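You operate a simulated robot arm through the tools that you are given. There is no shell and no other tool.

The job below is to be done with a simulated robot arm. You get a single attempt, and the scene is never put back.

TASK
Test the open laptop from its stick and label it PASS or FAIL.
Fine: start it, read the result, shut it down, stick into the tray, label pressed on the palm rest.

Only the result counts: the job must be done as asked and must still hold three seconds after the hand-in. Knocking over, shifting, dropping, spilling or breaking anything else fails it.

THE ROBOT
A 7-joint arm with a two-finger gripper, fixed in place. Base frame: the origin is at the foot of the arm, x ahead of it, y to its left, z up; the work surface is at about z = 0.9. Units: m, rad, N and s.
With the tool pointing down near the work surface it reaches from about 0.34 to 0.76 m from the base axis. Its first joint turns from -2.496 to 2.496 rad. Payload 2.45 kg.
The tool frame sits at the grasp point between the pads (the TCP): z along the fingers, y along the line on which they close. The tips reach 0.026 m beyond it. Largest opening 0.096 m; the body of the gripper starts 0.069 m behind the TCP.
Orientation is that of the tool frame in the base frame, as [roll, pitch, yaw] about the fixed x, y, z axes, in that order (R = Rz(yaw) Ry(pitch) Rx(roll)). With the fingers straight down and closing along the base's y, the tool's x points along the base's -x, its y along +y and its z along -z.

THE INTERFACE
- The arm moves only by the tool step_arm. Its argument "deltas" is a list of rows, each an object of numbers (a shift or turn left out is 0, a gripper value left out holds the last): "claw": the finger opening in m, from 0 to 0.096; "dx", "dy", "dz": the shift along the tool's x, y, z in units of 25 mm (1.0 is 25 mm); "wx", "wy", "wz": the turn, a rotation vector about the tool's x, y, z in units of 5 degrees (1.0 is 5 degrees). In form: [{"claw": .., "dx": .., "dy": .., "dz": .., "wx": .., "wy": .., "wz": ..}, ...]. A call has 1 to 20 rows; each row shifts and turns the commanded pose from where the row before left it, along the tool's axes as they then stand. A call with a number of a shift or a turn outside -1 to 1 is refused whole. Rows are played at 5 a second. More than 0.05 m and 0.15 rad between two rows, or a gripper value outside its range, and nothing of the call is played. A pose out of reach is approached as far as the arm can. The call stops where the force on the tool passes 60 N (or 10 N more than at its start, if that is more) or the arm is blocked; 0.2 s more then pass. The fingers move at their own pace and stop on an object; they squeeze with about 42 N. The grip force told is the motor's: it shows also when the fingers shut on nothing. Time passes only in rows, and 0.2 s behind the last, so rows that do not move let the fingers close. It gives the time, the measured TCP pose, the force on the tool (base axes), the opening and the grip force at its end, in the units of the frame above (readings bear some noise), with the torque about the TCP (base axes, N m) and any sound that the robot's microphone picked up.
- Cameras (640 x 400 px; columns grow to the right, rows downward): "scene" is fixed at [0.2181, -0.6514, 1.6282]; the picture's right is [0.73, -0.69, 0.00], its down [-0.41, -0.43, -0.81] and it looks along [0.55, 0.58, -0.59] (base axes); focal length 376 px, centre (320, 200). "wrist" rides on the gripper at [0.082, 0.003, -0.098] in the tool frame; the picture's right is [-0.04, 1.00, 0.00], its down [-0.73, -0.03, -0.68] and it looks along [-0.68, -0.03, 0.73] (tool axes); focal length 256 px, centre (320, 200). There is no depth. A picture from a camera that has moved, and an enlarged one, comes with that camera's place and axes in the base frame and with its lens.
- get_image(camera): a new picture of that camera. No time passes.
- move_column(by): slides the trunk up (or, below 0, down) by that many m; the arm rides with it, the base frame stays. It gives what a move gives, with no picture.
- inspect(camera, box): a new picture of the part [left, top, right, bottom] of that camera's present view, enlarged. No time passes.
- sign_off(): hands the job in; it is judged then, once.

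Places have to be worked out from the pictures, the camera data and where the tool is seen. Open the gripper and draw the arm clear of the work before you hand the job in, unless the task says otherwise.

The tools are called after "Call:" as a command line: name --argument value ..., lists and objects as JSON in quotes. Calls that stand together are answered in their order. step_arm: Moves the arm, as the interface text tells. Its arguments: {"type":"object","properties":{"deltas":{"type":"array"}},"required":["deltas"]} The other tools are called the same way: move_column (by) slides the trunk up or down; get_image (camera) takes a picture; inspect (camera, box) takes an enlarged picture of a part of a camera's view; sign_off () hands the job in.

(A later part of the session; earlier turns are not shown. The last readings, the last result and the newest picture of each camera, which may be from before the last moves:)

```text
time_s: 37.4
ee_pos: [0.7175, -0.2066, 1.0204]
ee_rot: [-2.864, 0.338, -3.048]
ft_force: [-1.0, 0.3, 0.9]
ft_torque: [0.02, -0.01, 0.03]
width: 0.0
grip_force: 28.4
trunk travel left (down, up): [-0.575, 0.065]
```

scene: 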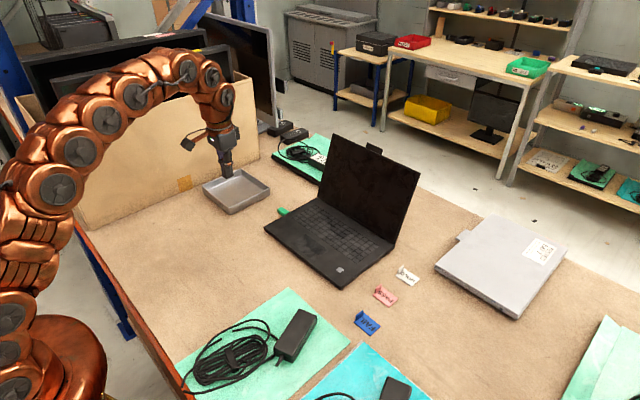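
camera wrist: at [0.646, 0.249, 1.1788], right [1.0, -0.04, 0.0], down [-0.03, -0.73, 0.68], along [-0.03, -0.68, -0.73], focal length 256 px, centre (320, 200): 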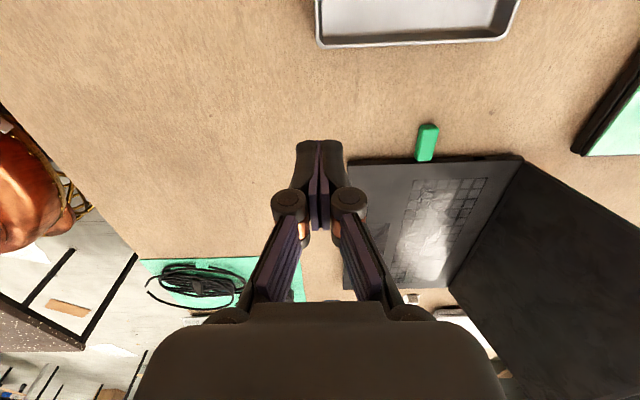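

The tilt is as intended. I'll lower the corner to about 10 mm above the button and check the alignment.

Call:
step_arm --deltas '[{"dx": 0.304, "dy": 0.187, "dz": 0.753}, {"dx": 0.304, "dy": 0.187, "dz": 0.753}, {"dx": 0.304, "dy": 0.187, "dz": 0.753}, {}]'

Call:
inspect --camera "scene" --box '[310, 220, 400, 290]'

Call:
inspect --camera "wrist" --box '[250, 60, 390, 200]'

```text
time_s: 38.4
ee_pos: [0.716, -0.2087, 0.9581]
ee_rot: [-2.863, 0.336, -3.048]
ft_force: [1.2, 0.6, 0.3]
ft_torque: [-0.02, -0.02, 0.01]
width: 0.0002
grip_force: 28.1
trunk travel left (down, up): [-0.575, 0.065]
```

```text
5.71 times, centred on (355, 255) of scene
camera zoom: at [0.2181, -0.6514, 1.6282], right [0.73, -0.69, 0.0], down [-0.41, -0.43, -0.81], along [0.55, 0.58, -0.59], focal length 2148 px, centre (120, -114)
```

zoom: 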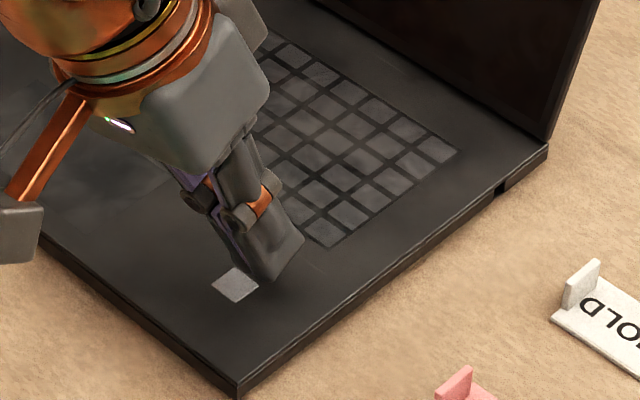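

```text
2.86 times, centred on (320, 130) of wrist
camera zoom: at [0.6061, -0.1901, 1.0201], right [0.04, 0.97, -0.25], down [0.46, 0.2, 0.87], along [0.89, -0.14, -0.43], focal length 731 px, centre (320, 400)
```

zoom: 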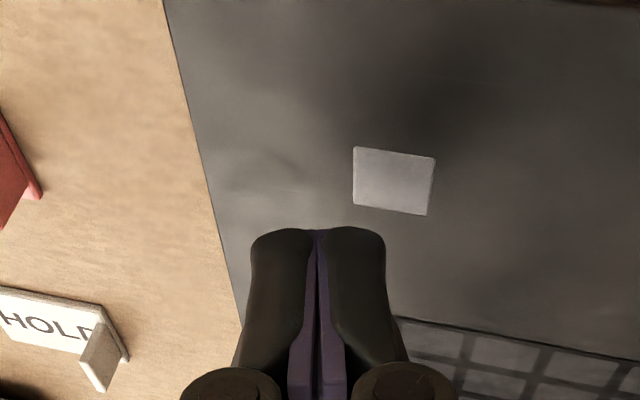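

The lower corner is just above the button. I'll move straight down 8 mm.

Call:
step_arm --deltas '[{"dx": 0.0396, "dy": 0.0311, "dz": 0.109}, {"dx": 0.0396, "dy": 0.0311, "dz": 0.109}, {"dx": 0.0264, "dy": 0.0207, "dz": 0.0726}, {}]'

Call:
inspect --camera "scene" --box '[330, 240, 370, 280]'

```text
time_s: 39.4
ee_pos: [0.7154, -0.2096, 0.9503]
ee_rot: [-2.865, 0.337, -3.047]
ft_force: [0.3, 0.4, 0.1]
ft_torque: [-0.04, 0.03, 0.01]
width: 0.0
grip_force: 28.4
trunk travel left (down, up): [-0.575, 0.065]
```

```text
10.00 times, centred on (350, 260) of scene
camera zoom: at [0.2181, -0.6514, 1.6282], right [0.73, -0.69, 0.0], down [-0.41, -0.43, -0.81], along [0.55, 0.58, -0.59], focal length 3758 px, centre (20, -400)
```

zoom: 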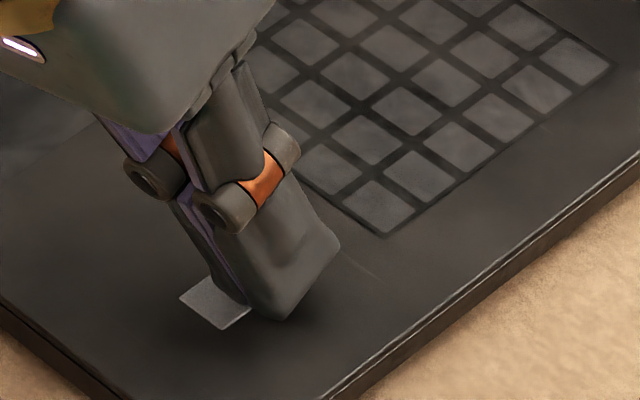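

The corner overlaps the button. I'll lower it another 3 mm in small steps.

Call:
step_arm --deltas '[{"dx": 0.0132, "dy": 0.0104, "dz": 0.0363}, {"dx": 0.0132, "dy": 0.0104, "dz": 0.0363}, {"dx": 0.0132, "dy": 0.0104, "dz": 0.0363}, {}]'

```text
time_s: 40.4
ee_pos: [0.7146, -0.209, 0.9472]
ee_rot: [-2.864, 0.337, -3.048]
ft_force: [-0.6, -0.5, 1.2]
ft_torque: [0.03, 0.0, 0.04]
width: 0.0
grip_force: 28.4
trunk travel left (down, up): [-0.575, 0.065]
```

Call:
step_arm --deltas '[{"dx": 0.0132, "dy": 0.0104, "dz": 0.0363}, {"dx": 0.0132, "dy": 0.0104, "dz": 0.0363}, {}]'

Call:
inspect --camera "scene" --box '[330, 240, 370, 280]'

```text
time_s: 41.2
ee_pos: [0.7149, -0.2104, 0.9473]
ee_rot: [-2.864, 0.34, -3.047]
ft_force: [-0.9, 0.1, 16.3]
ft_torque: [-0.03, 0.12, -0.03]
width: 0.0001
grip_force: 28.1
trunk travel left (down, up): [-0.575, 0.065]
heard: click
```

```text
10.00 times, centred on (350, 260) of scene
camera zoom: at [0.2181, -0.6514, 1.6282], right [0.73, -0.69, 0.0], down [-0.41, -0.43, -0.81], along [0.55, 0.58, -0.59], focal length 3758 px, centre (20, -400)
```

zoom: 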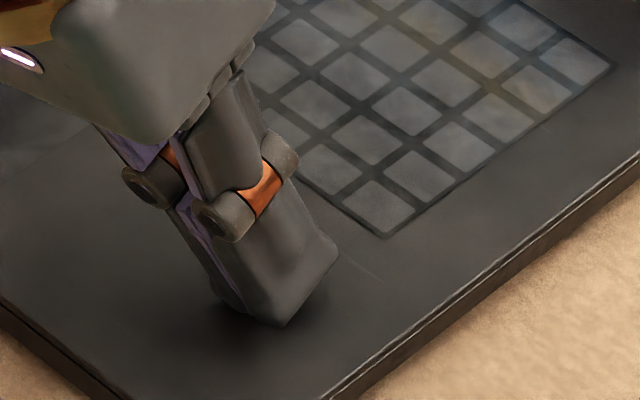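

A click was heard and the keys are catching light from the screen. I'll release straight away and look at the screen.

Call:
step_arm --deltas '[{"dx": -0.132, "dy": -0.104, "dz": -0.363}, {"dx": -0.264, "dy": -0.207, "dz": -0.726}, {}]'

Call:
inspect --camera "scene" --box '[260, 120, 430, 290]'

Call:
inspect --camera "scene" --box '[310, 130, 430, 240]'

```text
time_s: 42.0
ee_pos: [0.7151, -0.2093, 0.9738]
ee_rot: [-2.864, 0.335, -3.046]
ft_force: [0.4, 0.1, -0.6]
ft_torque: [0.0, -0.02, 0.0]
width: 0.0
grip_force: 28.3
trunk travel left (down, up): [-0.575, 0.065]
```

```text
2.35 times, centred on (345, 205) of scene
camera zoom: at [0.2181, -0.6514, 1.6282], right [0.73, -0.69, 0.0], down [-0.41, -0.43, -0.81], along [0.55, 0.58, -0.59], focal length 884 px, centre (261, 188)
```

zoom: 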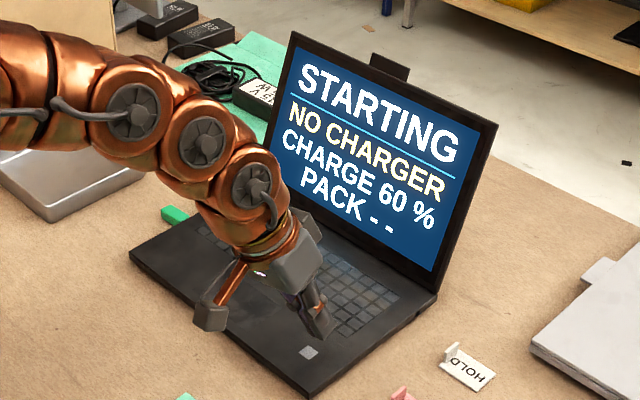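

```text
3.64 times, centred on (370, 185) of scene
camera zoom: at [0.2181, -0.6514, 1.6282], right [0.73, -0.69, 0.0], down [-0.41, -0.43, -0.81], along [0.55, 0.58, -0.59], focal length 1367 px, centre (138, 254)
```

zoom: 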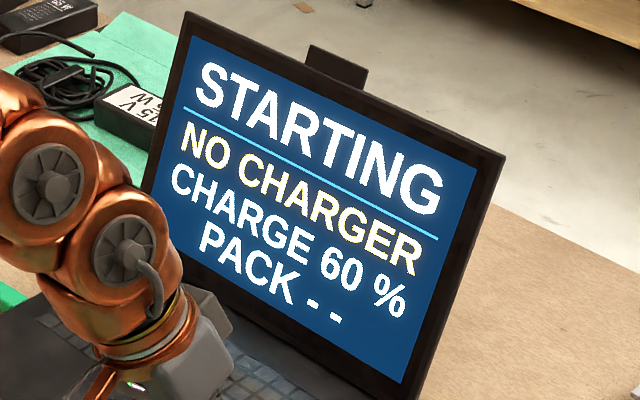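

It started. I'll lift a bit and wait for the test result.

Call:
step_arm --deltas '[{"dx": -0.132, "dy": -0.104, "dz": -0.363}, {}, {}, {}, {}, {}, {}, {}, {}, {}, {}, {}, {}, {}]'

Call:
inspect --camera "scene" --box '[310, 130, 430, 240]'

```text
time_s: 45.0
ee_pos: [0.7163, -0.209, 0.9851]
ee_rot: [-2.863, 0.336, -3.046]
ft_force: [-0.8, -0.3, 0.4]
ft_torque: [0.0, 0.02, 0.01]
width: 0.0
grip_force: 28.6
trunk travel left (down, up): [-0.575, 0.065]
```

```text
3.64 times, centred on (370, 185) of scene
camera zoom: at [0.2181, -0.6514, 1.6282], right [0.73, -0.69, 0.0], down [-0.41, -0.43, -0.81], along [0.55, 0.58, -0.59], focal length 1367 px, centre (138, 254)
```

zoom: 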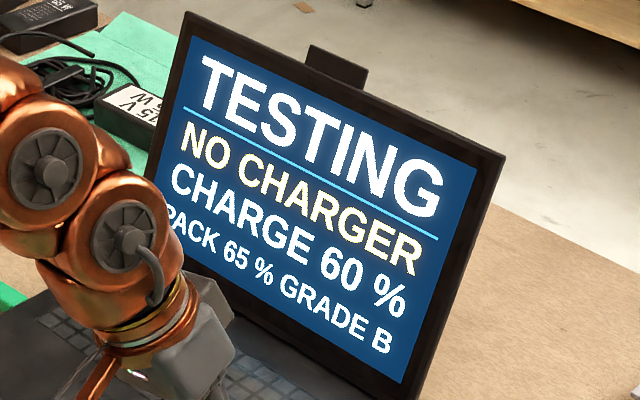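

It is testing now, with charge at 60 % and pack at 65 %, grade B. I'll keep waiting.

Call:
step_arm --deltas '[{}, {}, {}, {}, {}, {}, {}, {}, {}, {}, {}, {}, {}, {}, {}, {}, {}, {}, {}, {}]'

Call:
inspect --camera "scene" --box '[310, 130, 430, 240]'

```text
time_s: 49.2
ee_pos: [0.7149, -0.2091, 0.9842]
ee_rot: [-2.866, 0.337, -3.047]
ft_force: [-0.4, -0.4, 0.4]
ft_torque: [-0.01, 0.0, -0.03]
width: 0.0
grip_force: 28.9
trunk travel left (down, up): [-0.575, 0.065]
```

```text
3.64 times, centred on (370, 185) of scene
camera zoom: at [0.2181, -0.6514, 1.6282], right [0.73, -0.69, 0.0], down [-0.41, -0.43, -0.81], along [0.55, 0.58, -0.59], focal length 1367 px, centre (138, 254)
```

zoom: 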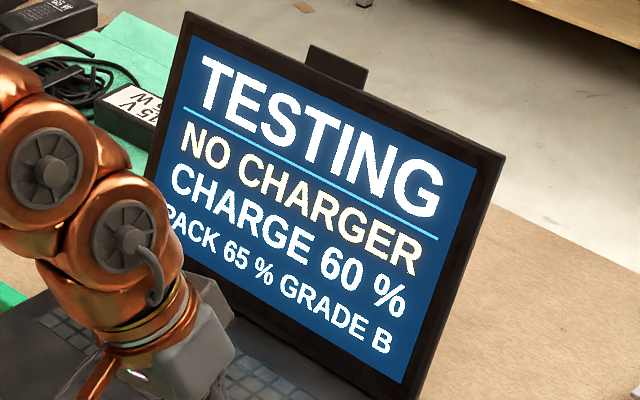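

Still testing. I'll wait longer.

Call:
step_arm --deltas '[{}, {}, {}, {}, {}, {}, {}, {}, {}, {}, {}, {}, {}, {}, {}, {}, {}, {}, {}, {}]'

Call:
inspect --camera "scene" --box '[310, 130, 430, 240]'

```text
time_s: 53.4
ee_pos: [0.715, -0.2086, 0.9857]
ee_rot: [-2.865, 0.337, -3.048]
ft_force: [-0.1, 0.4, 0.0]
ft_torque: [-0.01, -0.03, -0.02]
width: 0.0
grip_force: 28.4
trunk travel left (down, up): [-0.575, 0.065]
```

```text
3.64 times, centred on (370, 185) of scene
camera zoom: at [0.2181, -0.6514, 1.6282], right [0.73, -0.69, 0.0], down [-0.41, -0.43, -0.81], along [0.55, 0.58, -0.59], focal length 1367 px, centre (138, 254)
```

zoom: 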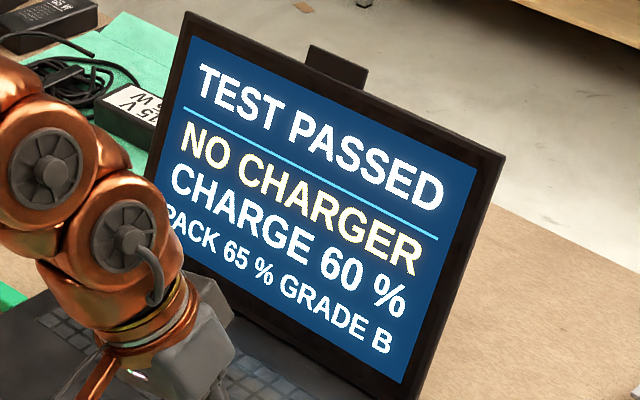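

The screen reads "TEST PASSED". I'll wait a little to be sure the result is final before shutting down.

Call:
step_arm --deltas '[{}, {}, {}, {}, {}, {}, {}, {}, {}, {}, {}, {}, {}, {}, {}, {}]'

Call:
inspect --camera "scene" --box '[310, 130, 430, 240]'

```text
time_s: 56.8
ee_pos: [0.7163, -0.2084, 0.9846]
ee_rot: [-2.865, 0.338, -3.049]
ft_force: [-0.4, -0.3, 0.3]
ft_torque: [0.0, 0.04, -0.01]
width: 0.0
grip_force: 28.4
trunk travel left (down, up): [-0.575, 0.065]
```

```text
3.64 times, centred on (370, 185) of scene
camera zoom: at [0.2181, -0.6514, 1.6282], right [0.73, -0.69, 0.0], down [-0.41, -0.43, -0.81], along [0.55, 0.58, -0.59], focal length 1367 px, centre (138, 254)
```

zoom: 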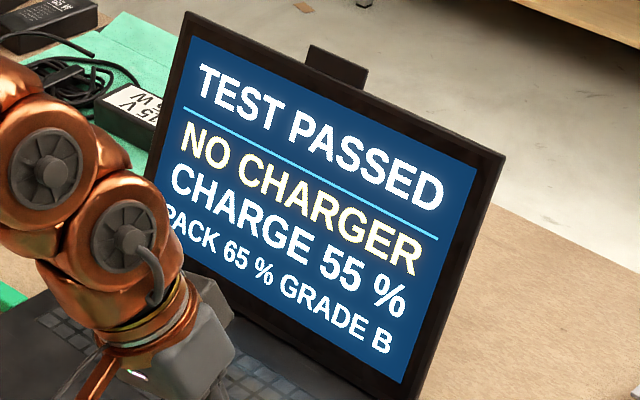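

The result is stable: PASS. I'll press the button again the same way to shut down, with a short press and release.

Call:
step_arm --deltas '[{"dx": 0.158, "dy": 0.124, "dz": 0.436}, {"dx": 0.158, "dy": 0.124, "dz": 0.436}, {"dx": 0.158, "dy": 0.124, "dz": 0.436}, {}, {"dx": 0.0264, "dy": 0.0207, "dz": 0.0726}, {"dx": 0.0264, "dy": 0.0207, "dz": 0.0726}, {}, {"dx": -0.132, "dy": -0.104, "dz": -0.363}, {"dx": -0.264, "dy": -0.207, "dz": -0.726}, {}]'

Call:
inspect --camera "scene" --box '[260, 120, 430, 290]'

```text
time_s: 59.0
ee_pos: [0.716, -0.2104, 0.9747]
ee_rot: [-2.863, 0.336, -3.047]
ft_force: [0.3, -0.3, 0.2]
ft_torque: [0.02, -0.01, 0.01]
width: 0.0
grip_force: 28.6
trunk travel left (down, up): [-0.575, 0.065]
```

```text
2.35 times, centred on (345, 205) of scene
camera zoom: at [0.2181, -0.6514, 1.6282], right [0.73, -0.69, 0.0], down [-0.41, -0.43, -0.81], along [0.55, 0.58, -0.59], focal length 884 px, centre (261, 188)
```

zoom: 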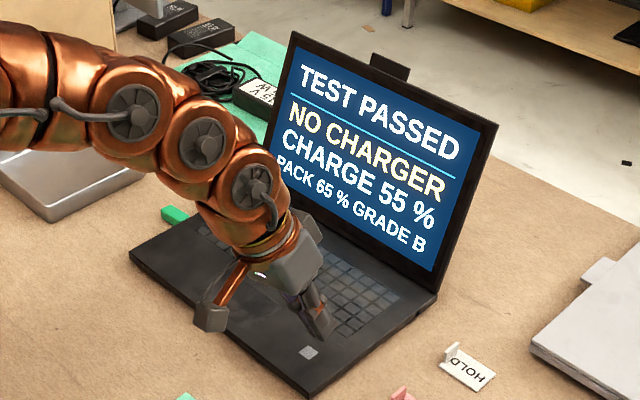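

No click that time. I'll press again, a little slower and deeper.

Call:
step_arm --deltas '[{"dx": 0.158, "dy": 0.124, "dz": 0.436}, {"dx": 0.158, "dy": 0.124, "dz": 0.436}, {"dx": 0.0396, "dy": 0.0311, "dz": 0.109}, {}, {"dx": 0.0132, "dy": 0.0104, "dz": 0.0363}, {"dx": 0.0132, "dy": 0.0104, "dz": 0.0363}, {"dx": 0.0132, "dy": 0.0104, "dz": 0.0363}, {"dx": 0.0066, "dy": 0.0052, "dz": 0.0182}]'

Call:
inspect --camera "scene" --box '[310, 200, 410, 290]'

```text
time_s: 60.8
ee_pos: [0.7156, -0.2102, 0.9472]
ee_rot: [-2.863, 0.34, -3.048]
ft_force: [-1.3, -0.2, 17.3]
ft_torque: [0.01, 0.08, 0.01]
width: 0.0001
grip_force: 28.1
trunk travel left (down, up): [-0.575, 0.065]
heard: click
```

```text
4.44 times, centred on (360, 245) of scene
camera zoom: at [0.2181, -0.6514, 1.6282], right [0.73, -0.69, 0.0], down [-0.41, -0.43, -0.81], along [0.55, 0.58, -0.59], focal length 1670 px, centre (142, 0)
```

zoom: 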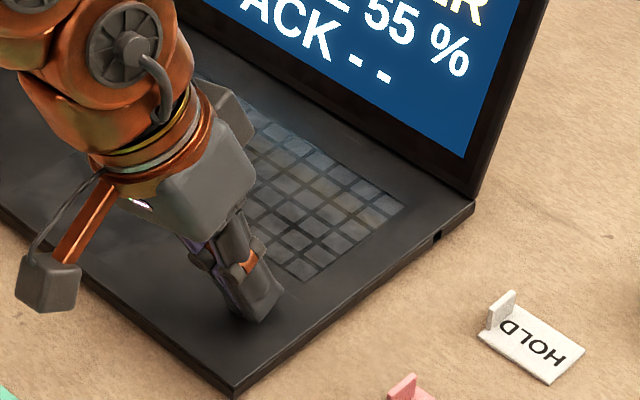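

Click heard and the screen changed. I'll release and look at it.

Call:
step_arm --deltas '[{"dx": -0.132, "dy": -0.104, "dz": -0.363}, {"dx": -0.264, "dy": -0.207, "dz": -0.726}]'

Call:
inspect --camera "scene" --box '[260, 120, 430, 290]'

```text
time_s: 61.4
ee_pos: [0.7143, -0.2089, 0.9733]
ee_rot: [-2.865, 0.335, -3.049]
ft_force: [-0.4, 0.3, 0.2]
ft_torque: [-0.03, 0.0, 0.0]
width: 0.0
grip_force: 28.5
trunk travel left (down, up): [-0.575, 0.065]
```

```text
2.35 times, centred on (345, 205) of scene
camera zoom: at [0.2181, -0.6514, 1.6282], right [0.73, -0.69, 0.0], down [-0.41, -0.43, -0.81], along [0.55, 0.58, -0.59], focal length 884 px, centre (261, 188)
```

zoom: 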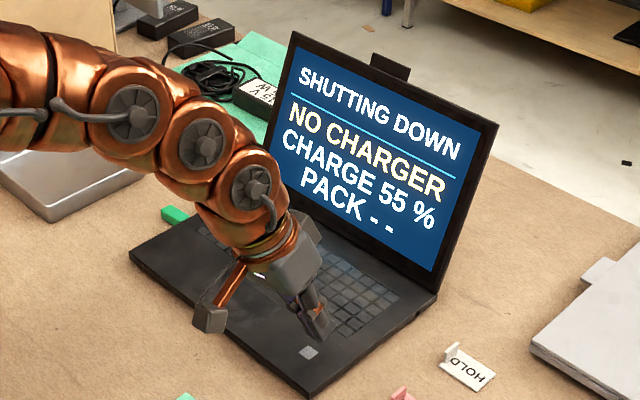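

It is shutting down. I'll lift, undo the tilt, and wait for the screen to go dark before touching the stick.

Call:
step_arm --deltas '[{"dx": -0.264, "dy": -0.207, "dz": -0.726}, {"dx": -0.264, "dy": -0.207, "dz": -0.726}, {"wy": 1}, {"wy": 1}, {"wy": 1}, {"wy": 1}, {"wx": -1}, {"wx": -1}, {"wx": -1}, {}, {}, {}, {}]'

Call:
inspect --camera "scene" --box '[260, 120, 430, 290]'

```text
time_s: 64.2
ee_pos: [0.715, -0.2091, 1.0149]
ee_rot: [-3.14, 0.0, -3.142]
ft_force: [1.2, 0.9, 0.3]
ft_torque: [-0.06, -0.01, -0.02]
width: 0.0
grip_force: 28.8
trunk travel left (down, up): [-0.575, 0.065]
```

```text
2.35 times, centred on (345, 205) of scene
camera zoom: at [0.2181, -0.6514, 1.6282], right [0.73, -0.69, 0.0], down [-0.41, -0.43, -0.81], along [0.55, 0.58, -0.59], focal length 884 px, centre (261, 188)
```

zoom: 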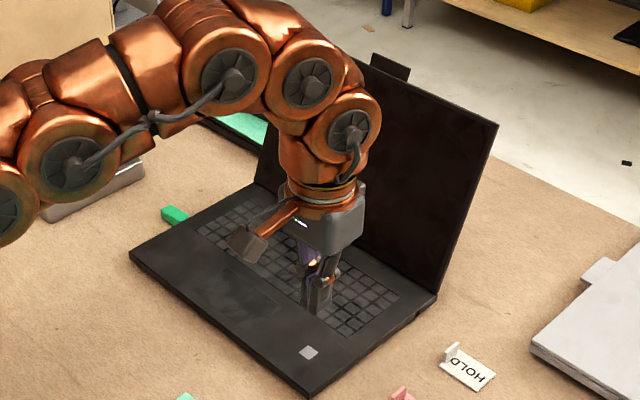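

The laptop is off. The stick body is at x≈0.760–0.776, y≈0.068–0.106, top z≈0.913. I'll go above it, turn the gripper to close along x, and open partly.

Call:
step_arm --deltas '[{"dz": -0.3, "dy": 0.987, "dx": 0.05}, {"dz": -0.3, "dy": 0.987, "dx": 0.05}, {"dy": 0.987, "dx": 0.05}, {"dy": 0.987, "dx": 0.05}, {"dy": 0.987, "dx": 0.05}, {"dy": 0.987, "dx": 0.05}, {"dy": 0.987, "dx": 0.05}, {"dy": 0.987, "dx": 0.05}, {"dy": 0.987, "dx": 0.05}, {"dy": 0.987, "dx": 0.05}, {"dy": 0.987, "dx": 0.05}, {"dy": 0.987, "dx": 0.05}, {}]'

Call:
step_arm --deltas '[{"wz": 1, "claw": 0.05}, {"wz": 1}, {"wz": 1}, {"wz": 1}, {"wz": 1}, {"wz": 1}, {"wz": 1}, {"wz": 1}, {"wz": 1}, {"wz": 1}, {"wz": 1}, {"wz": 1}, {"wz": 1}, {"wz": 1}, {"wz": 1}, {"wz": 1}, {"wz": 1}, {"wz": 1}, {}]'

Call:
step_arm --deltas '[{"dy": 0.9}, {"dy": 0.9}, {"dy": 0.9}, {}]'

Call:
get_image --camera "wrist"

```text
time_s: 67.0
ee_pos: [0.6995, 0.0866, 1.0279]
ee_rot: [-3.14, 0.001, 3.141]
ft_force: [-0.9, 0.5, 0.0]
ft_torque: [-0.01, -0.02, -0.02]
width: 0.0
grip_force: 28.5
trunk travel left (down, up): [-0.575, 0.065]
```

```text
time_s: 71.0
ee_pos: [0.7011, 0.0879, 1.0284]
ee_rot: [3.14, -0.002, 1.572]
ft_force: [-0.3, 0.1, -0.2]
ft_torque: [0.04, 0.02, 0.01]
width: 0.0502
grip_force: 0.1
trunk travel left (down, up): [-0.575, 0.065]
```

```text
time_s: 72.0
ee_pos: [0.7484, 0.0846, 1.0228]
ee_rot: [3.14, 0.0, 1.572]
ft_force: [0.2, 0.3, -0.5]
ft_torque: [-0.02, -0.02, -0.01]
width: 0.0499
grip_force: 0.0
out of reach, approached as far as the arm can: row 3
trunk travel left (down, up): [-0.575, 0.065]
```

```text
taken
camera wrist: at [0.7516, 0.1658, 1.1213], right [1.0, -0.04, 0.0], down [-0.03, -0.73, 0.68], along [-0.03, -0.68, -0.73], focal length 256 px, centre (320, 200)
```

wrist: 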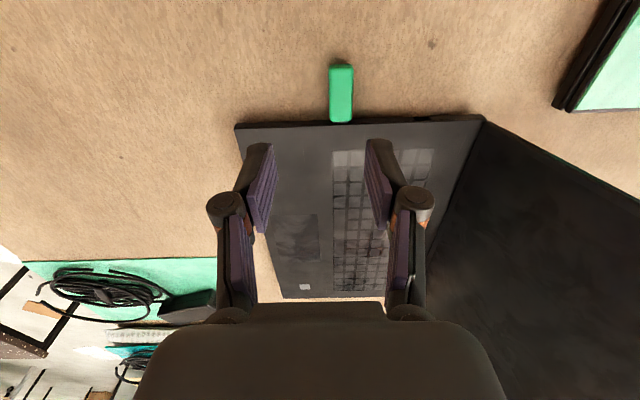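

The reach limit is about 0.753 m at this height, and the stick is at a radius of about 0.773. The reach may be greater lower down, so I'll back off, drop to z≈0.965 (tips still clear of everything) and go forward again.

Call:
step_arm --deltas '[{"dy": -0.8}, {"dy": -0.8}, {"dz": 0.8}, {"dz": 0.8}, {"dz": 0.8}, {}]'

Call:
step_arm --deltas '[{"dy": 0.6}, {"dy": 0.6}, {"dy": 0.4}, {}]'

```text
time_s: 73.4
ee_pos: [0.7088, 0.0861, 0.9624]
ee_rot: [3.142, -0.001, 1.571]
ft_force: [-0.5, 0.1, 0.0]
ft_torque: [-0.03, 0.0, -0.04]
width: 0.05
grip_force: 0.1
trunk travel left (down, up): [-0.575, 0.065]
```

```text
time_s: 74.4
ee_pos: [0.7488, 0.0858, 0.9623]
ee_rot: [-3.141, -0.001, 1.572]
ft_force: [-0.9, -0.3, -0.5]
ft_torque: [0.0, -0.04, 0.0]
width: 0.0499
grip_force: 0.1
trunk travel left (down, up): [-0.575, 0.065]
```

Call:
step_arm --deltas '[{"dy": 0.4}, {"dy": 0.36}, {}]'

Call:
get_image --camera "wrist"

Call:
inspect --camera "scene" --box '[250, 150, 370, 250]'

```text
time_s: 75.2
ee_pos: [0.7679, 0.085, 0.9619]
ee_rot: [3.14, -0.001, 1.57]
ft_force: [-0.1, -0.2, 0.4]
ft_torque: [0.02, -0.03, -0.01]
width: 0.0499
grip_force: 0.0
trunk travel left (down, up): [-0.575, 0.065]
```

```text
taken
camera wrist: at [0.7709, 0.1666, 1.0614], right [1.0, -0.04, 0.0], down [-0.03, -0.73, 0.68], along [-0.03, -0.68, -0.73], focal length 256 px, centre (320, 200)
```

wrist: 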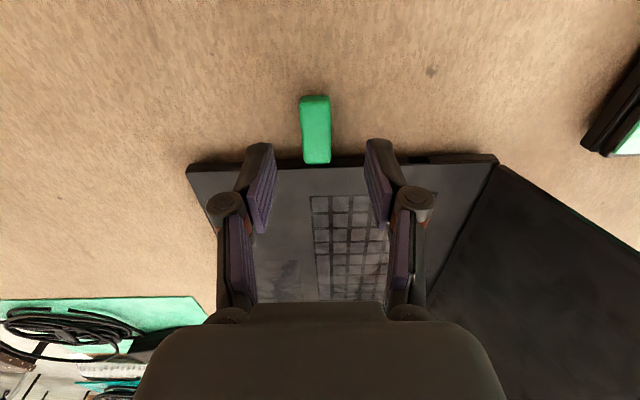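

```text
4.00 times, centred on (310, 200) of scene
camera zoom: at [0.2181, -0.6514, 1.6282], right [0.73, -0.69, 0.0], down [-0.41, -0.43, -0.81], along [0.55, 0.58, -0.59], focal length 1503 px, centre (360, 200)
```

zoom: 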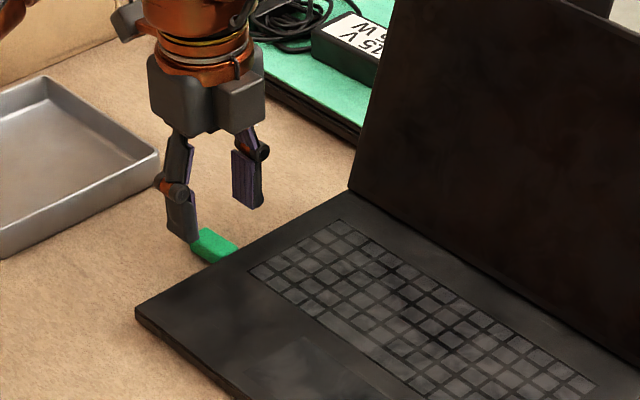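

That position is reachable. I'll zoom in to measure the stick relative to the fingers.

Call:
inspect --camera "wrist" --box '[270, 80, 370, 180]'

```text
4.00 times, centred on (320, 130) of wrist
camera zoom: at [0.7709, 0.1666, 1.0614], right [1.0, -0.04, 0.0], down [-0.03, -0.73, 0.68], along [-0.03, -0.68, -0.73], focal length 1024 px, centre (320, 480)
```

zoom: 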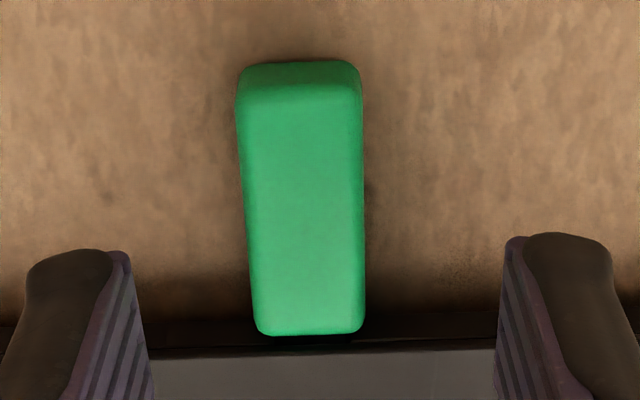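

The stick is centred at about (0.765, 0.085) and is 18 mm wide. I'll shift slightly, lower around it with the tips about 5 mm above the table, and close.

Call:
step_arm --deltas '[{"dy": -0.12, "dx": 0.12, "dz": 0.3}, {"dz": 0.5}, {"dz": 0.4}, {}]'

Call:
get_image --camera "wrist"

Call:
inspect --camera "scene" --box '[250, 170, 330, 240]'

```text
time_s: 76.2
ee_pos: [0.7654, 0.0894, 0.9327]
ee_rot: [3.141, 0.0, 1.57]
ft_force: [-0.1, 0.5, 0.3]
ft_torque: [0.03, -0.02, 0.0]
width: 0.0501
grip_force: 0.0
trunk travel left (down, up): [-0.575, 0.065]
```

```text
taken
camera wrist: at [0.7687, 0.17, 1.0305], right [1.0, -0.04, 0.0], down [-0.03, -0.73, 0.68], along [-0.03, -0.68, -0.73], focal length 256 px, centre (320, 200)
```

wrist: 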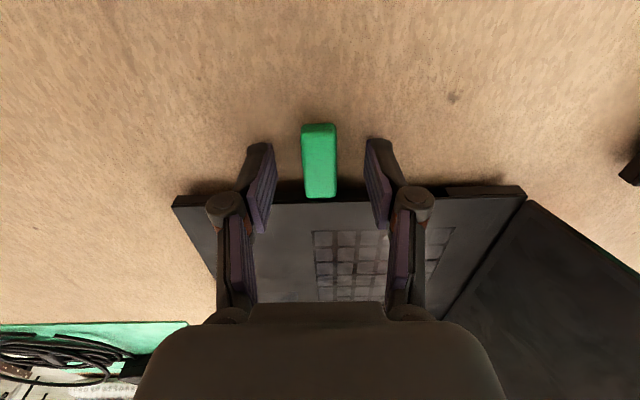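

```text
5.71 times, centred on (290, 205) of scene
camera zoom: at [0.2181, -0.6514, 1.6282], right [0.73, -0.69, 0.0], down [-0.41, -0.43, -0.81], along [0.55, 0.58, -0.59], focal length 2148 px, centre (491, 171)
```

zoom: 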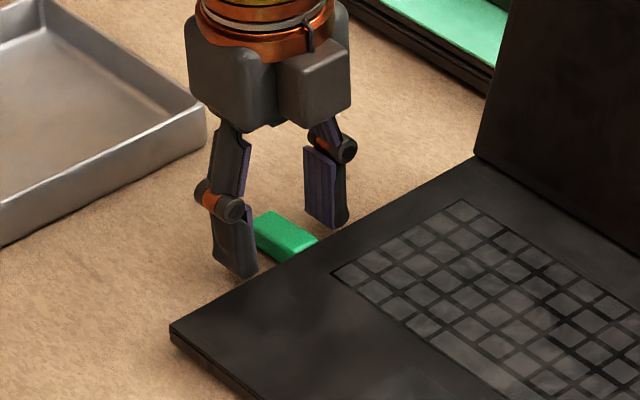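

The fingers straddle the stick. I'll go 3 mm lower and close.

Call:
step_arm --deltas '[{"dz": 0.12}, {"claw": 0.01}, {}, {}, {}, {}]'

Call:
inspect --camera "wrist" --box '[220, 90, 420, 240]'

Call:
inspect --camera "scene" --box '[250, 170, 330, 240]'

```text
time_s: 77.6
ee_pos: [0.7651, 0.0899, 0.9288]
ee_rot: [3.141, 0.0, 1.571]
ft_force: [-2.6, -0.1, -1.9]
ft_torque: [0.02, 0.04, -0.15]
width: 0.0179
grip_force: 42.0
trunk travel left (down, up): [-0.575, 0.065]
```

```text
2.67 times, centred on (320, 165) of wrist
camera zoom: at [0.7687, 0.1696, 1.0278], right [1.0, -0.04, 0.0], down [-0.03, -0.73, 0.68], along [-0.03, -0.68, -0.73], focal length 683 px, centre (320, 293)
```

zoom: 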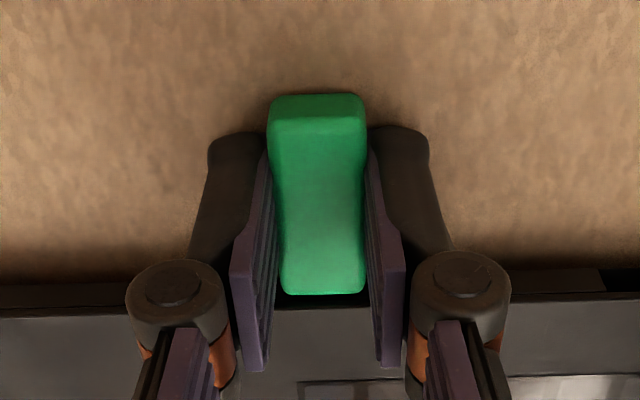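

```text
5.71 times, centred on (290, 205) of scene
camera zoom: at [0.2181, -0.6514, 1.6282], right [0.73, -0.69, 0.0], down [-0.41, -0.43, -0.81], along [0.55, 0.58, -0.59], focal length 2148 px, centre (491, 171)
```

zoom: 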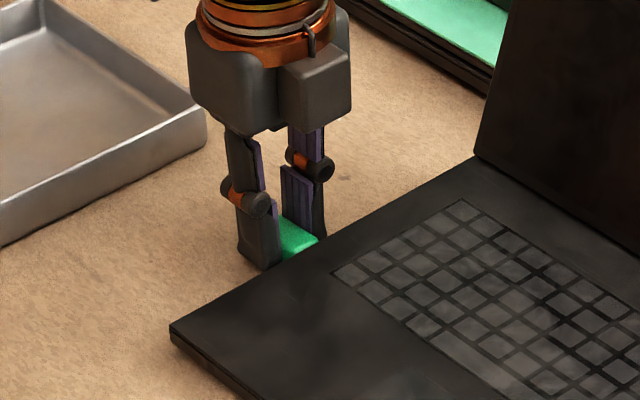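

The stick is gripped at 17.9 mm. I'll pull it straight out along +y, slowly.

Call:
step_arm --deltas '[{"dx": 0.1}, {"dx": 0.1}, {"dx": 0.2}, {"dx": 0.2}, {}]'

Call:
inspect --camera "wrist" --box '[160, 90, 560, 340]'

Call:
inspect --camera "scene" --box '[260, 120, 430, 290]'

```text
time_s: 78.8
ee_pos: [0.7654, 0.1046, 0.9286]
ee_rot: [-3.141, -0.001, 1.571]
ft_force: [2.2, -1.9, -6.4]
ft_torque: [0.2, -0.04, 0.06]
width: 0.0174
grip_force: 41.9
trunk travel left (down, up): [-0.575, 0.065]
```

```text
1.60 times, centred on (360, 215) of wrist
camera zoom: at [0.7686, 0.1848, 1.0279], right [1.0, -0.04, 0.0], down [-0.03, -0.73, 0.68], along [-0.03, -0.68, -0.73], focal length 410 px, centre (256, 176)
```

zoom: 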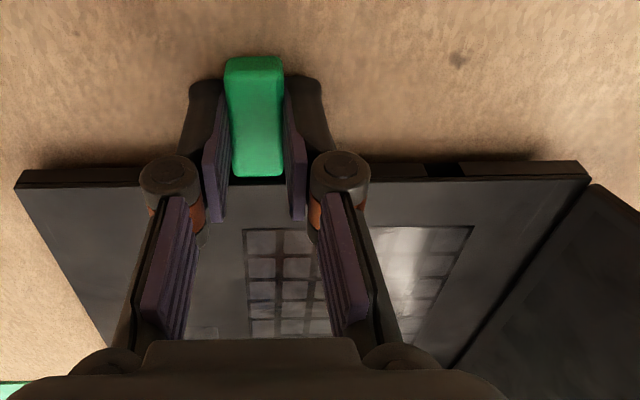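

```text
2.35 times, centred on (345, 205) of scene
camera zoom: at [0.2181, -0.6514, 1.6282], right [0.73, -0.69, 0.0], down [-0.41, -0.43, -0.81], along [0.55, 0.58, -0.59], focal length 884 px, centre (261, 188)
```

zoom: 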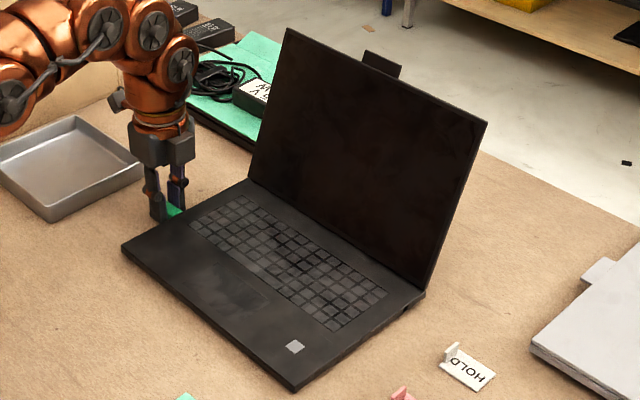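

The laptop slid along with the stick by about 15 mm, which I did not want. I'll stop and measure whether the stick moved at all relative to the port.

Call:
inspect --camera "wrist" --box '[270, 110, 370, 220]'

Call:
inspect --camera "scene" --box '[280, 180, 330, 225]'

Call:
get_image --camera "scene"

```text
3.64 times, centred on (320, 165) of wrist
camera zoom: at [0.7686, 0.1848, 1.0279], right [1.0, -0.04, 0.0], down [-0.03, -0.73, 0.68], along [-0.03, -0.68, -0.73], focal length 931 px, centre (320, 327)
```

zoom: 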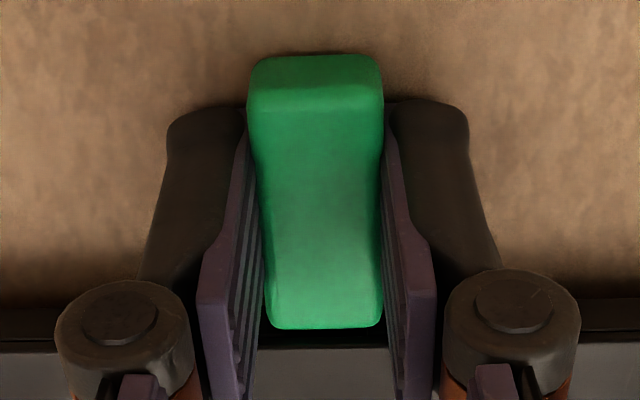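

```text
8.89 times, centred on (305, 202) of scene
camera zoom: at [0.2181, -0.6514, 1.6282], right [0.73, -0.69, 0.0], down [-0.41, -0.43, -0.81], along [0.55, 0.58, -0.59], focal length 3341 px, centre (453, 178)
```

zoom: 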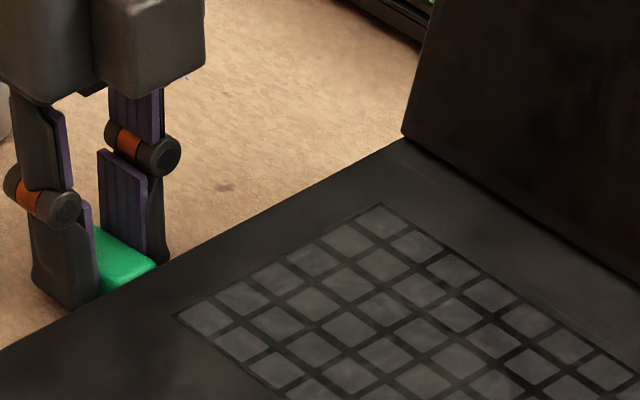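

```text
taken
```

scene: 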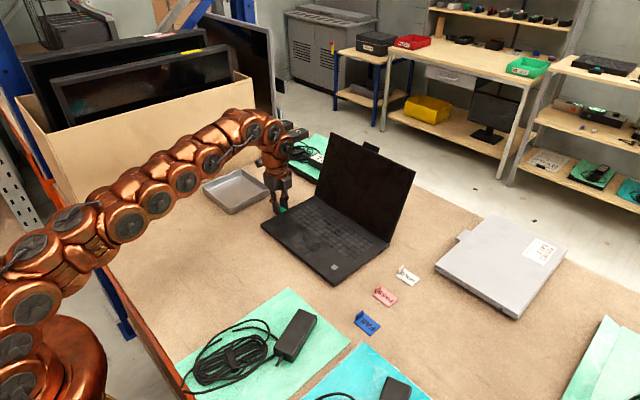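

The stick has not moved in its port at all; the laptop came with it. The tool was also lifting on the stick (Fz≈-6.4 N), which unloads the laptop. First I'll push the laptop back by the same 15 mm.

Call:
step_arm --deltas '[{"dz": 0.02}, {"dx": -0.15}, {"dx": -0.15}, {"dx": -0.15}, {"dx": -0.15}, {}]'

Call:
inspect --camera "scene" --box '[260, 120, 430, 290]'

Call:
inspect --camera "wrist" --box '[220, 90, 420, 240]'

```text
time_s: 80.2
ee_pos: [0.7644, 0.0905, 0.9288]
ee_rot: [3.141, 0.0, 1.572]
ft_force: [-2.0, 8.6, 5.4]
ft_torque: [-0.01, 0.04, -0.07]
width: 0.0173
grip_force: 42.0
trunk travel left (down, up): [-0.575, 0.065]
```

```text
2.35 times, centred on (345, 205) of scene
camera zoom: at [0.2181, -0.6514, 1.6282], right [0.73, -0.69, 0.0], down [-0.41, -0.43, -0.81], along [0.55, 0.58, -0.59], focal length 884 px, centre (261, 188)
```

zoom: 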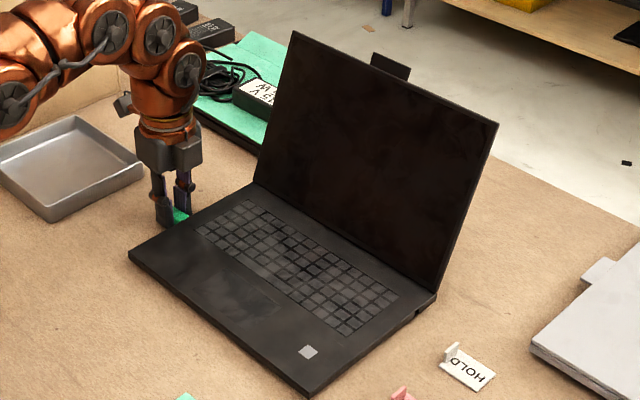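

```text
2.67 times, centred on (320, 165) of wrist
camera zoom: at [0.7679, 0.1706, 1.0279], right [1.0, -0.04, 0.0], down [-0.03, -0.73, 0.68], along [-0.03, -0.68, -0.73], focal length 683 px, centre (320, 293)
```

zoom: 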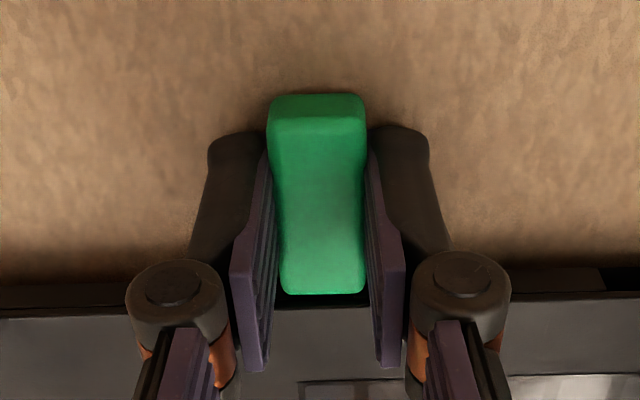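

The laptop is back to its original place within about a pixel. Now I'll add downward load through the stick to hold the laptop in place before pulling.

Call:
step_arm --deltas '[{"dx": 0.03, "dz": 0.03}, {"dz": 0.03}, {}]'

```text
time_s: 81.0
ee_pos: [0.764, 0.0895, 0.9298]
ee_rot: [3.14, 0.0, 1.572]
ft_force: [-1.4, 6.3, 20.6]
ft_torque: [-0.63, 0.02, -0.08]
width: 0.0175
grip_force: 42.1
trunk travel left (down, up): [-0.575, 0.065]
```

The torque shows the 20 N reaction acts at y≈0.053, inside the laptop's port, so the laptop is being loaded as intended. Now I'll pull gently.

Call:
step_arm --deltas '[{"dx": 0.06}, {"dx": 0.06}, {"dx": 0.06}]'

Call:
inspect --camera "wrist" --box '[220, 90, 420, 240]'

Call:
inspect --camera "scene" --box '[260, 120, 430, 290]'

```text
time_s: 81.8
ee_pos: [0.7661, 0.0917, 0.9291]
ee_rot: [3.138, -0.002, 1.569]
ft_force: [-1.2, -9.4, 20.0]
ft_torque: [-0.37, 0.05, -0.02]
width: 0.0176
grip_force: 41.9
trunk travel left (down, up): [-0.575, 0.065]
```

```text
2.67 times, centred on (320, 165) of wrist
camera zoom: at [0.7685, 0.1724, 1.0271], right [1.0, -0.04, 0.0], down [-0.03, -0.73, 0.68], along [-0.03, -0.68, -0.73], focal length 683 px, centre (320, 293)
```

zoom: 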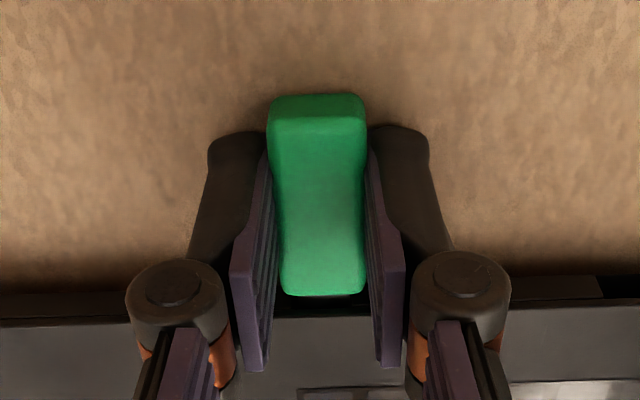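

```text
2.35 times, centred on (345, 205) of scene
camera zoom: at [0.2181, -0.6514, 1.6282], right [0.73, -0.69, 0.0], down [-0.41, -0.43, -0.81], along [0.55, 0.58, -0.59], focal length 884 px, centre (261, 188)
```

zoom: 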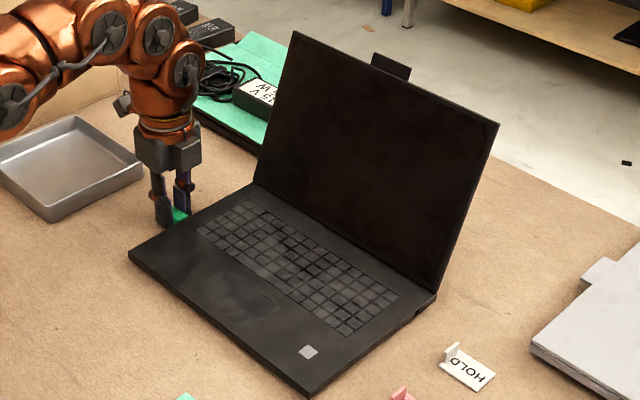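

The laptop held at a 9.4 N pull and the gap to the stick seems to be opening. I'll continue.

Call:
step_arm --deltas '[{"dx": 0.06}, {"dx": 0.06}]'

Call:
inspect --camera "wrist" --box '[220, 90, 420, 240]'

Call:
inspect --camera "scene" --box '[260, 120, 430, 290]'

```text
time_s: 82.4
ee_pos: [0.7655, 0.0965, 0.9297]
ee_rot: [3.14, 0.001, 1.569]
ft_force: [0.9, -6.7, 19.1]
ft_torque: [-0.1, -0.05, -0.02]
width: 0.0171
grip_force: 42.0
trunk travel left (down, up): [-0.575, 0.065]
```

```text
2.67 times, centred on (320, 165) of wrist
camera zoom: at [0.768, 0.1776, 1.0269], right [1.0, -0.04, 0.0], down [-0.03, -0.73, 0.68], along [-0.03, -0.68, -0.73], focal length 683 px, centre (320, 293)
```

zoom: 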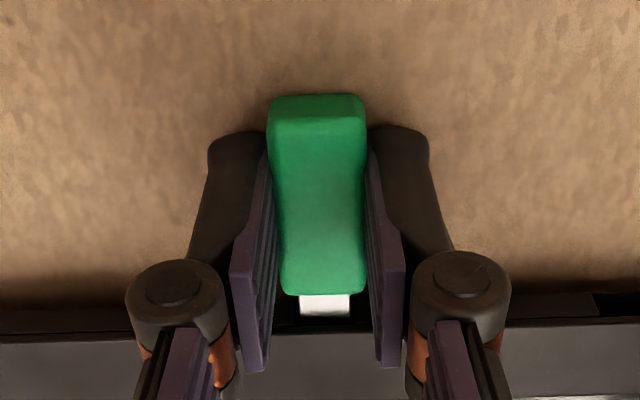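

```text
2.35 times, centred on (345, 205) of scene
camera zoom: at [0.2181, -0.6514, 1.6282], right [0.73, -0.69, 0.0], down [-0.41, -0.43, -0.81], along [0.55, 0.58, -0.59], focal length 884 px, centre (261, 188)
```

zoom: 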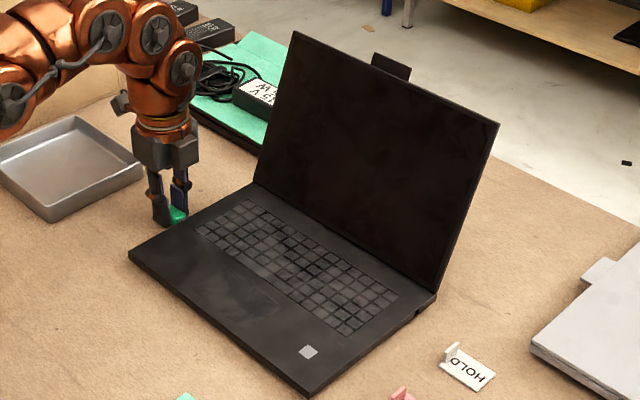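

It works: the metal plug is coming out and the laptop hasn't moved. The tips now rest on the table, so I'll ease the downward load and keep pulling.

Call:
step_arm --deltas '[{"dx": 0.08, "dz": -0.03}, {"dx": 0.1, "dz": -0.02}, {"dx": 0.1}, {"dx": 0.15}, {"dx": 0.15}]'

Call:
inspect --camera "wrist" --box '[220, 90, 420, 240]'

Call:
inspect --camera "scene" --box '[260, 120, 430, 290]'

```text
time_s: 83.6
ee_pos: [0.7643, 0.1123, 0.9279]
ee_rot: [-3.139, -0.001, 1.571]
ft_force: [-1.7, -1.0, 1.4]
ft_torque: [0.02, 0.01, 0.01]
width: 0.0171
grip_force: 42.5
trunk travel left (down, up): [-0.575, 0.065]
```

```text
2.67 times, centred on (320, 165) of wrist
camera zoom: at [0.7683, 0.1925, 1.0271], right [1.0, -0.04, 0.0], down [-0.03, -0.73, 0.68], along [-0.03, -0.68, -0.73], focal length 683 px, centre (320, 293)
```

zoom: 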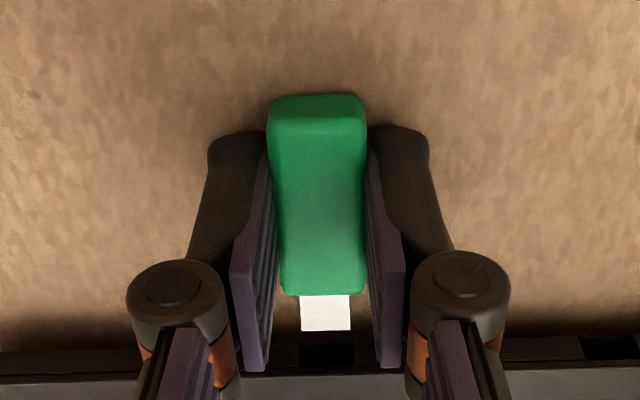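

```text
2.35 times, centred on (345, 205) of scene
camera zoom: at [0.2181, -0.6514, 1.6282], right [0.73, -0.69, 0.0], down [-0.41, -0.43, -0.81], along [0.55, 0.58, -0.59], focal length 884 px, centre (261, 188)
```

zoom: 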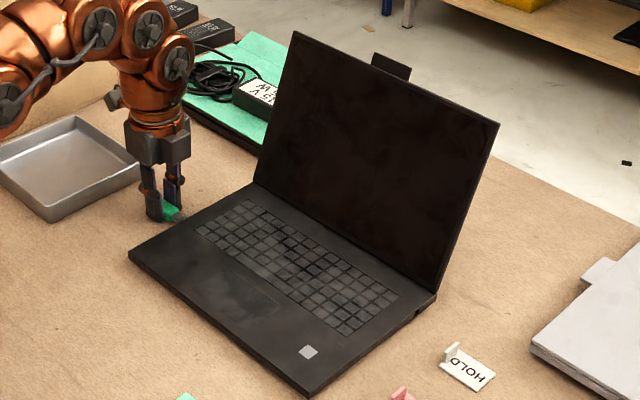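

The stick is out and the laptop is still in place. I'll lift 6 cm and carry it over the tray, which is centred at about (0.715, 0.274).

Call:
step_arm --deltas '[{"dz": -0.3}, {"dz": -0.6}, {"dz": -0.8}, {"dz": -0.8}, {"dx": 0.72, "dy": -0.32}, {"dx": 0.72, "dy": -0.32}, {"dx": 0.72, "dy": -0.32}, {"dx": 0.72, "dy": -0.32}, {"dx": 0.72, "dy": -0.32}, {"dx": 0.72, "dy": -0.32}, {"dx": 0.7, "dy": -0.32}, {"dx": 0.7, "dy": -0.32}, {}]'

Call:
get_image --camera "wrist"

Call:
inspect --camera "scene" --box '[180, 120, 330, 230]'

```text
time_s: 86.4
ee_pos: [0.6955, 0.2538, 0.9872]
ee_rot: [-3.141, 0.0, 1.571]
ft_force: [-0.6, -1.0, -0.6]
ft_torque: [0.01, 0.03, 0.01]
width: 0.0174
grip_force: 42.9
out of reach, approached as far as the arm can: row 4
trunk travel left (down, up): [-0.575, 0.065]
```

```text
taken
camera wrist: at [0.6989, 0.3349, 1.0867], right [1.0, -0.04, 0.0], down [-0.03, -0.73, 0.68], along [-0.03, -0.68, -0.73], focal length 256 px, centre (320, 200)
```

wrist: 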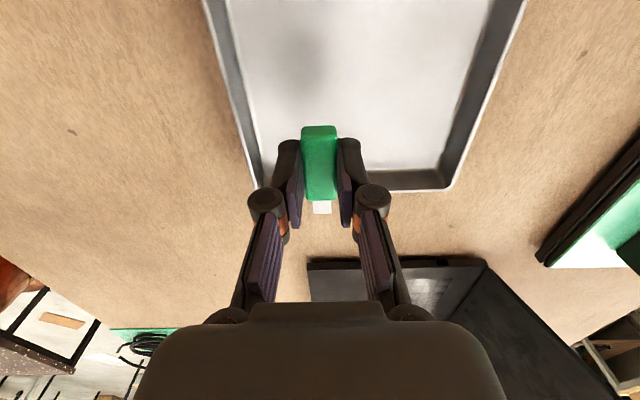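

```text
3.64 times, centred on (255, 175) of scene
camera zoom: at [0.2181, -0.6514, 1.6282], right [0.73, -0.69, 0.0], down [-0.41, -0.43, -0.81], along [0.55, 0.58, -0.59], focal length 1367 px, centre (556, 291)
```

zoom: 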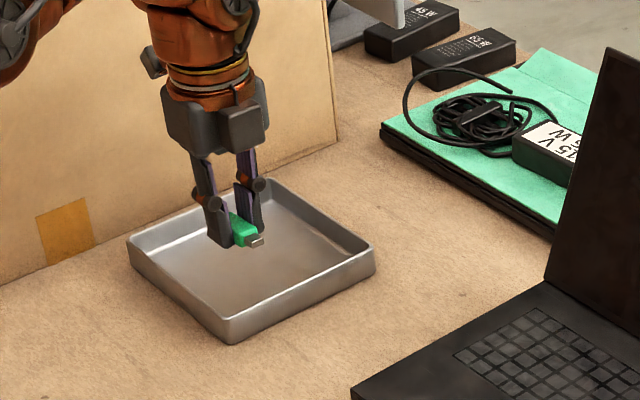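

The plug end is close to the tray's near wall, so I'll shift 2 cm further into the tray and then lower the stick.

Call:
step_arm --deltas '[{"dx": 0.4}, {"dx": 0.4}, {"dz": 0.6}, {"dz": 0.6}, {"dz": 0.5}, {}]'

Call:
inspect --camera "scene" --box '[190, 140, 290, 220]'

Call:
get_image --camera "wrist"

```text
time_s: 87.8
ee_pos: [0.6954, 0.2734, 0.9456]
ee_rot: [-3.141, -0.001, 1.57]
ft_force: [0.7, 0.5, -0.3]
ft_torque: [0.0, 0.01, 0.0]
width: 0.0174
grip_force: 41.7
trunk travel left (down, up): [-0.575, 0.065]
```

```text
5.00 times, centred on (240, 180) of scene
camera zoom: at [0.2181, -0.6514, 1.6282], right [0.73, -0.69, 0.0], down [-0.41, -0.43, -0.81], along [0.55, 0.58, -0.59], focal length 1879 px, centre (720, 300)
```

zoom: 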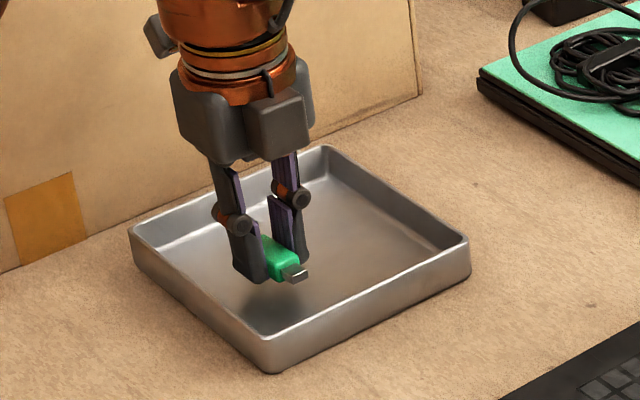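

```text
taken
camera wrist: at [0.6984, 0.3547, 1.044], right [1.0, -0.04, 0.0], down [-0.03, -0.73, 0.68], along [-0.03, -0.68, -0.73], focal length 256 px, centre (320, 200)
```

wrist: 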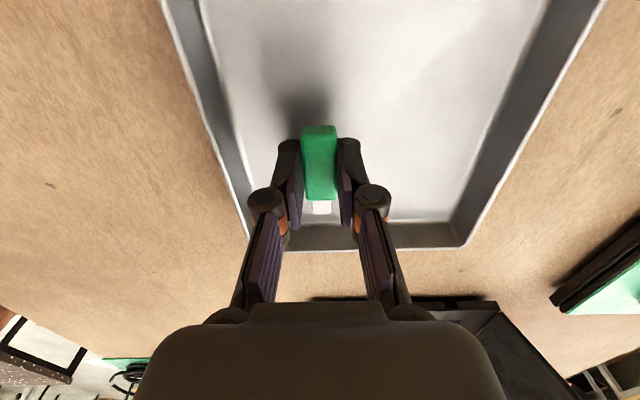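

Clear on all sides. I'll lower in small steps until the stick touches the tray floor.

Call:
step_arm --deltas '[{"dz": 0.16}, {"dz": 0.12}, {"dz": 0.08}, {"dz": 0.04}]'

```text
time_s: 88.8
ee_pos: [0.6946, 0.2742, 0.9342]
ee_rot: [-3.142, 0.0, 1.57]
ft_force: [-0.7, -0.1, 0.1]
ft_torque: [0.0, -0.03, 0.03]
width: 0.0176
grip_force: 41.6
trunk travel left (down, up): [-0.575, 0.065]
```

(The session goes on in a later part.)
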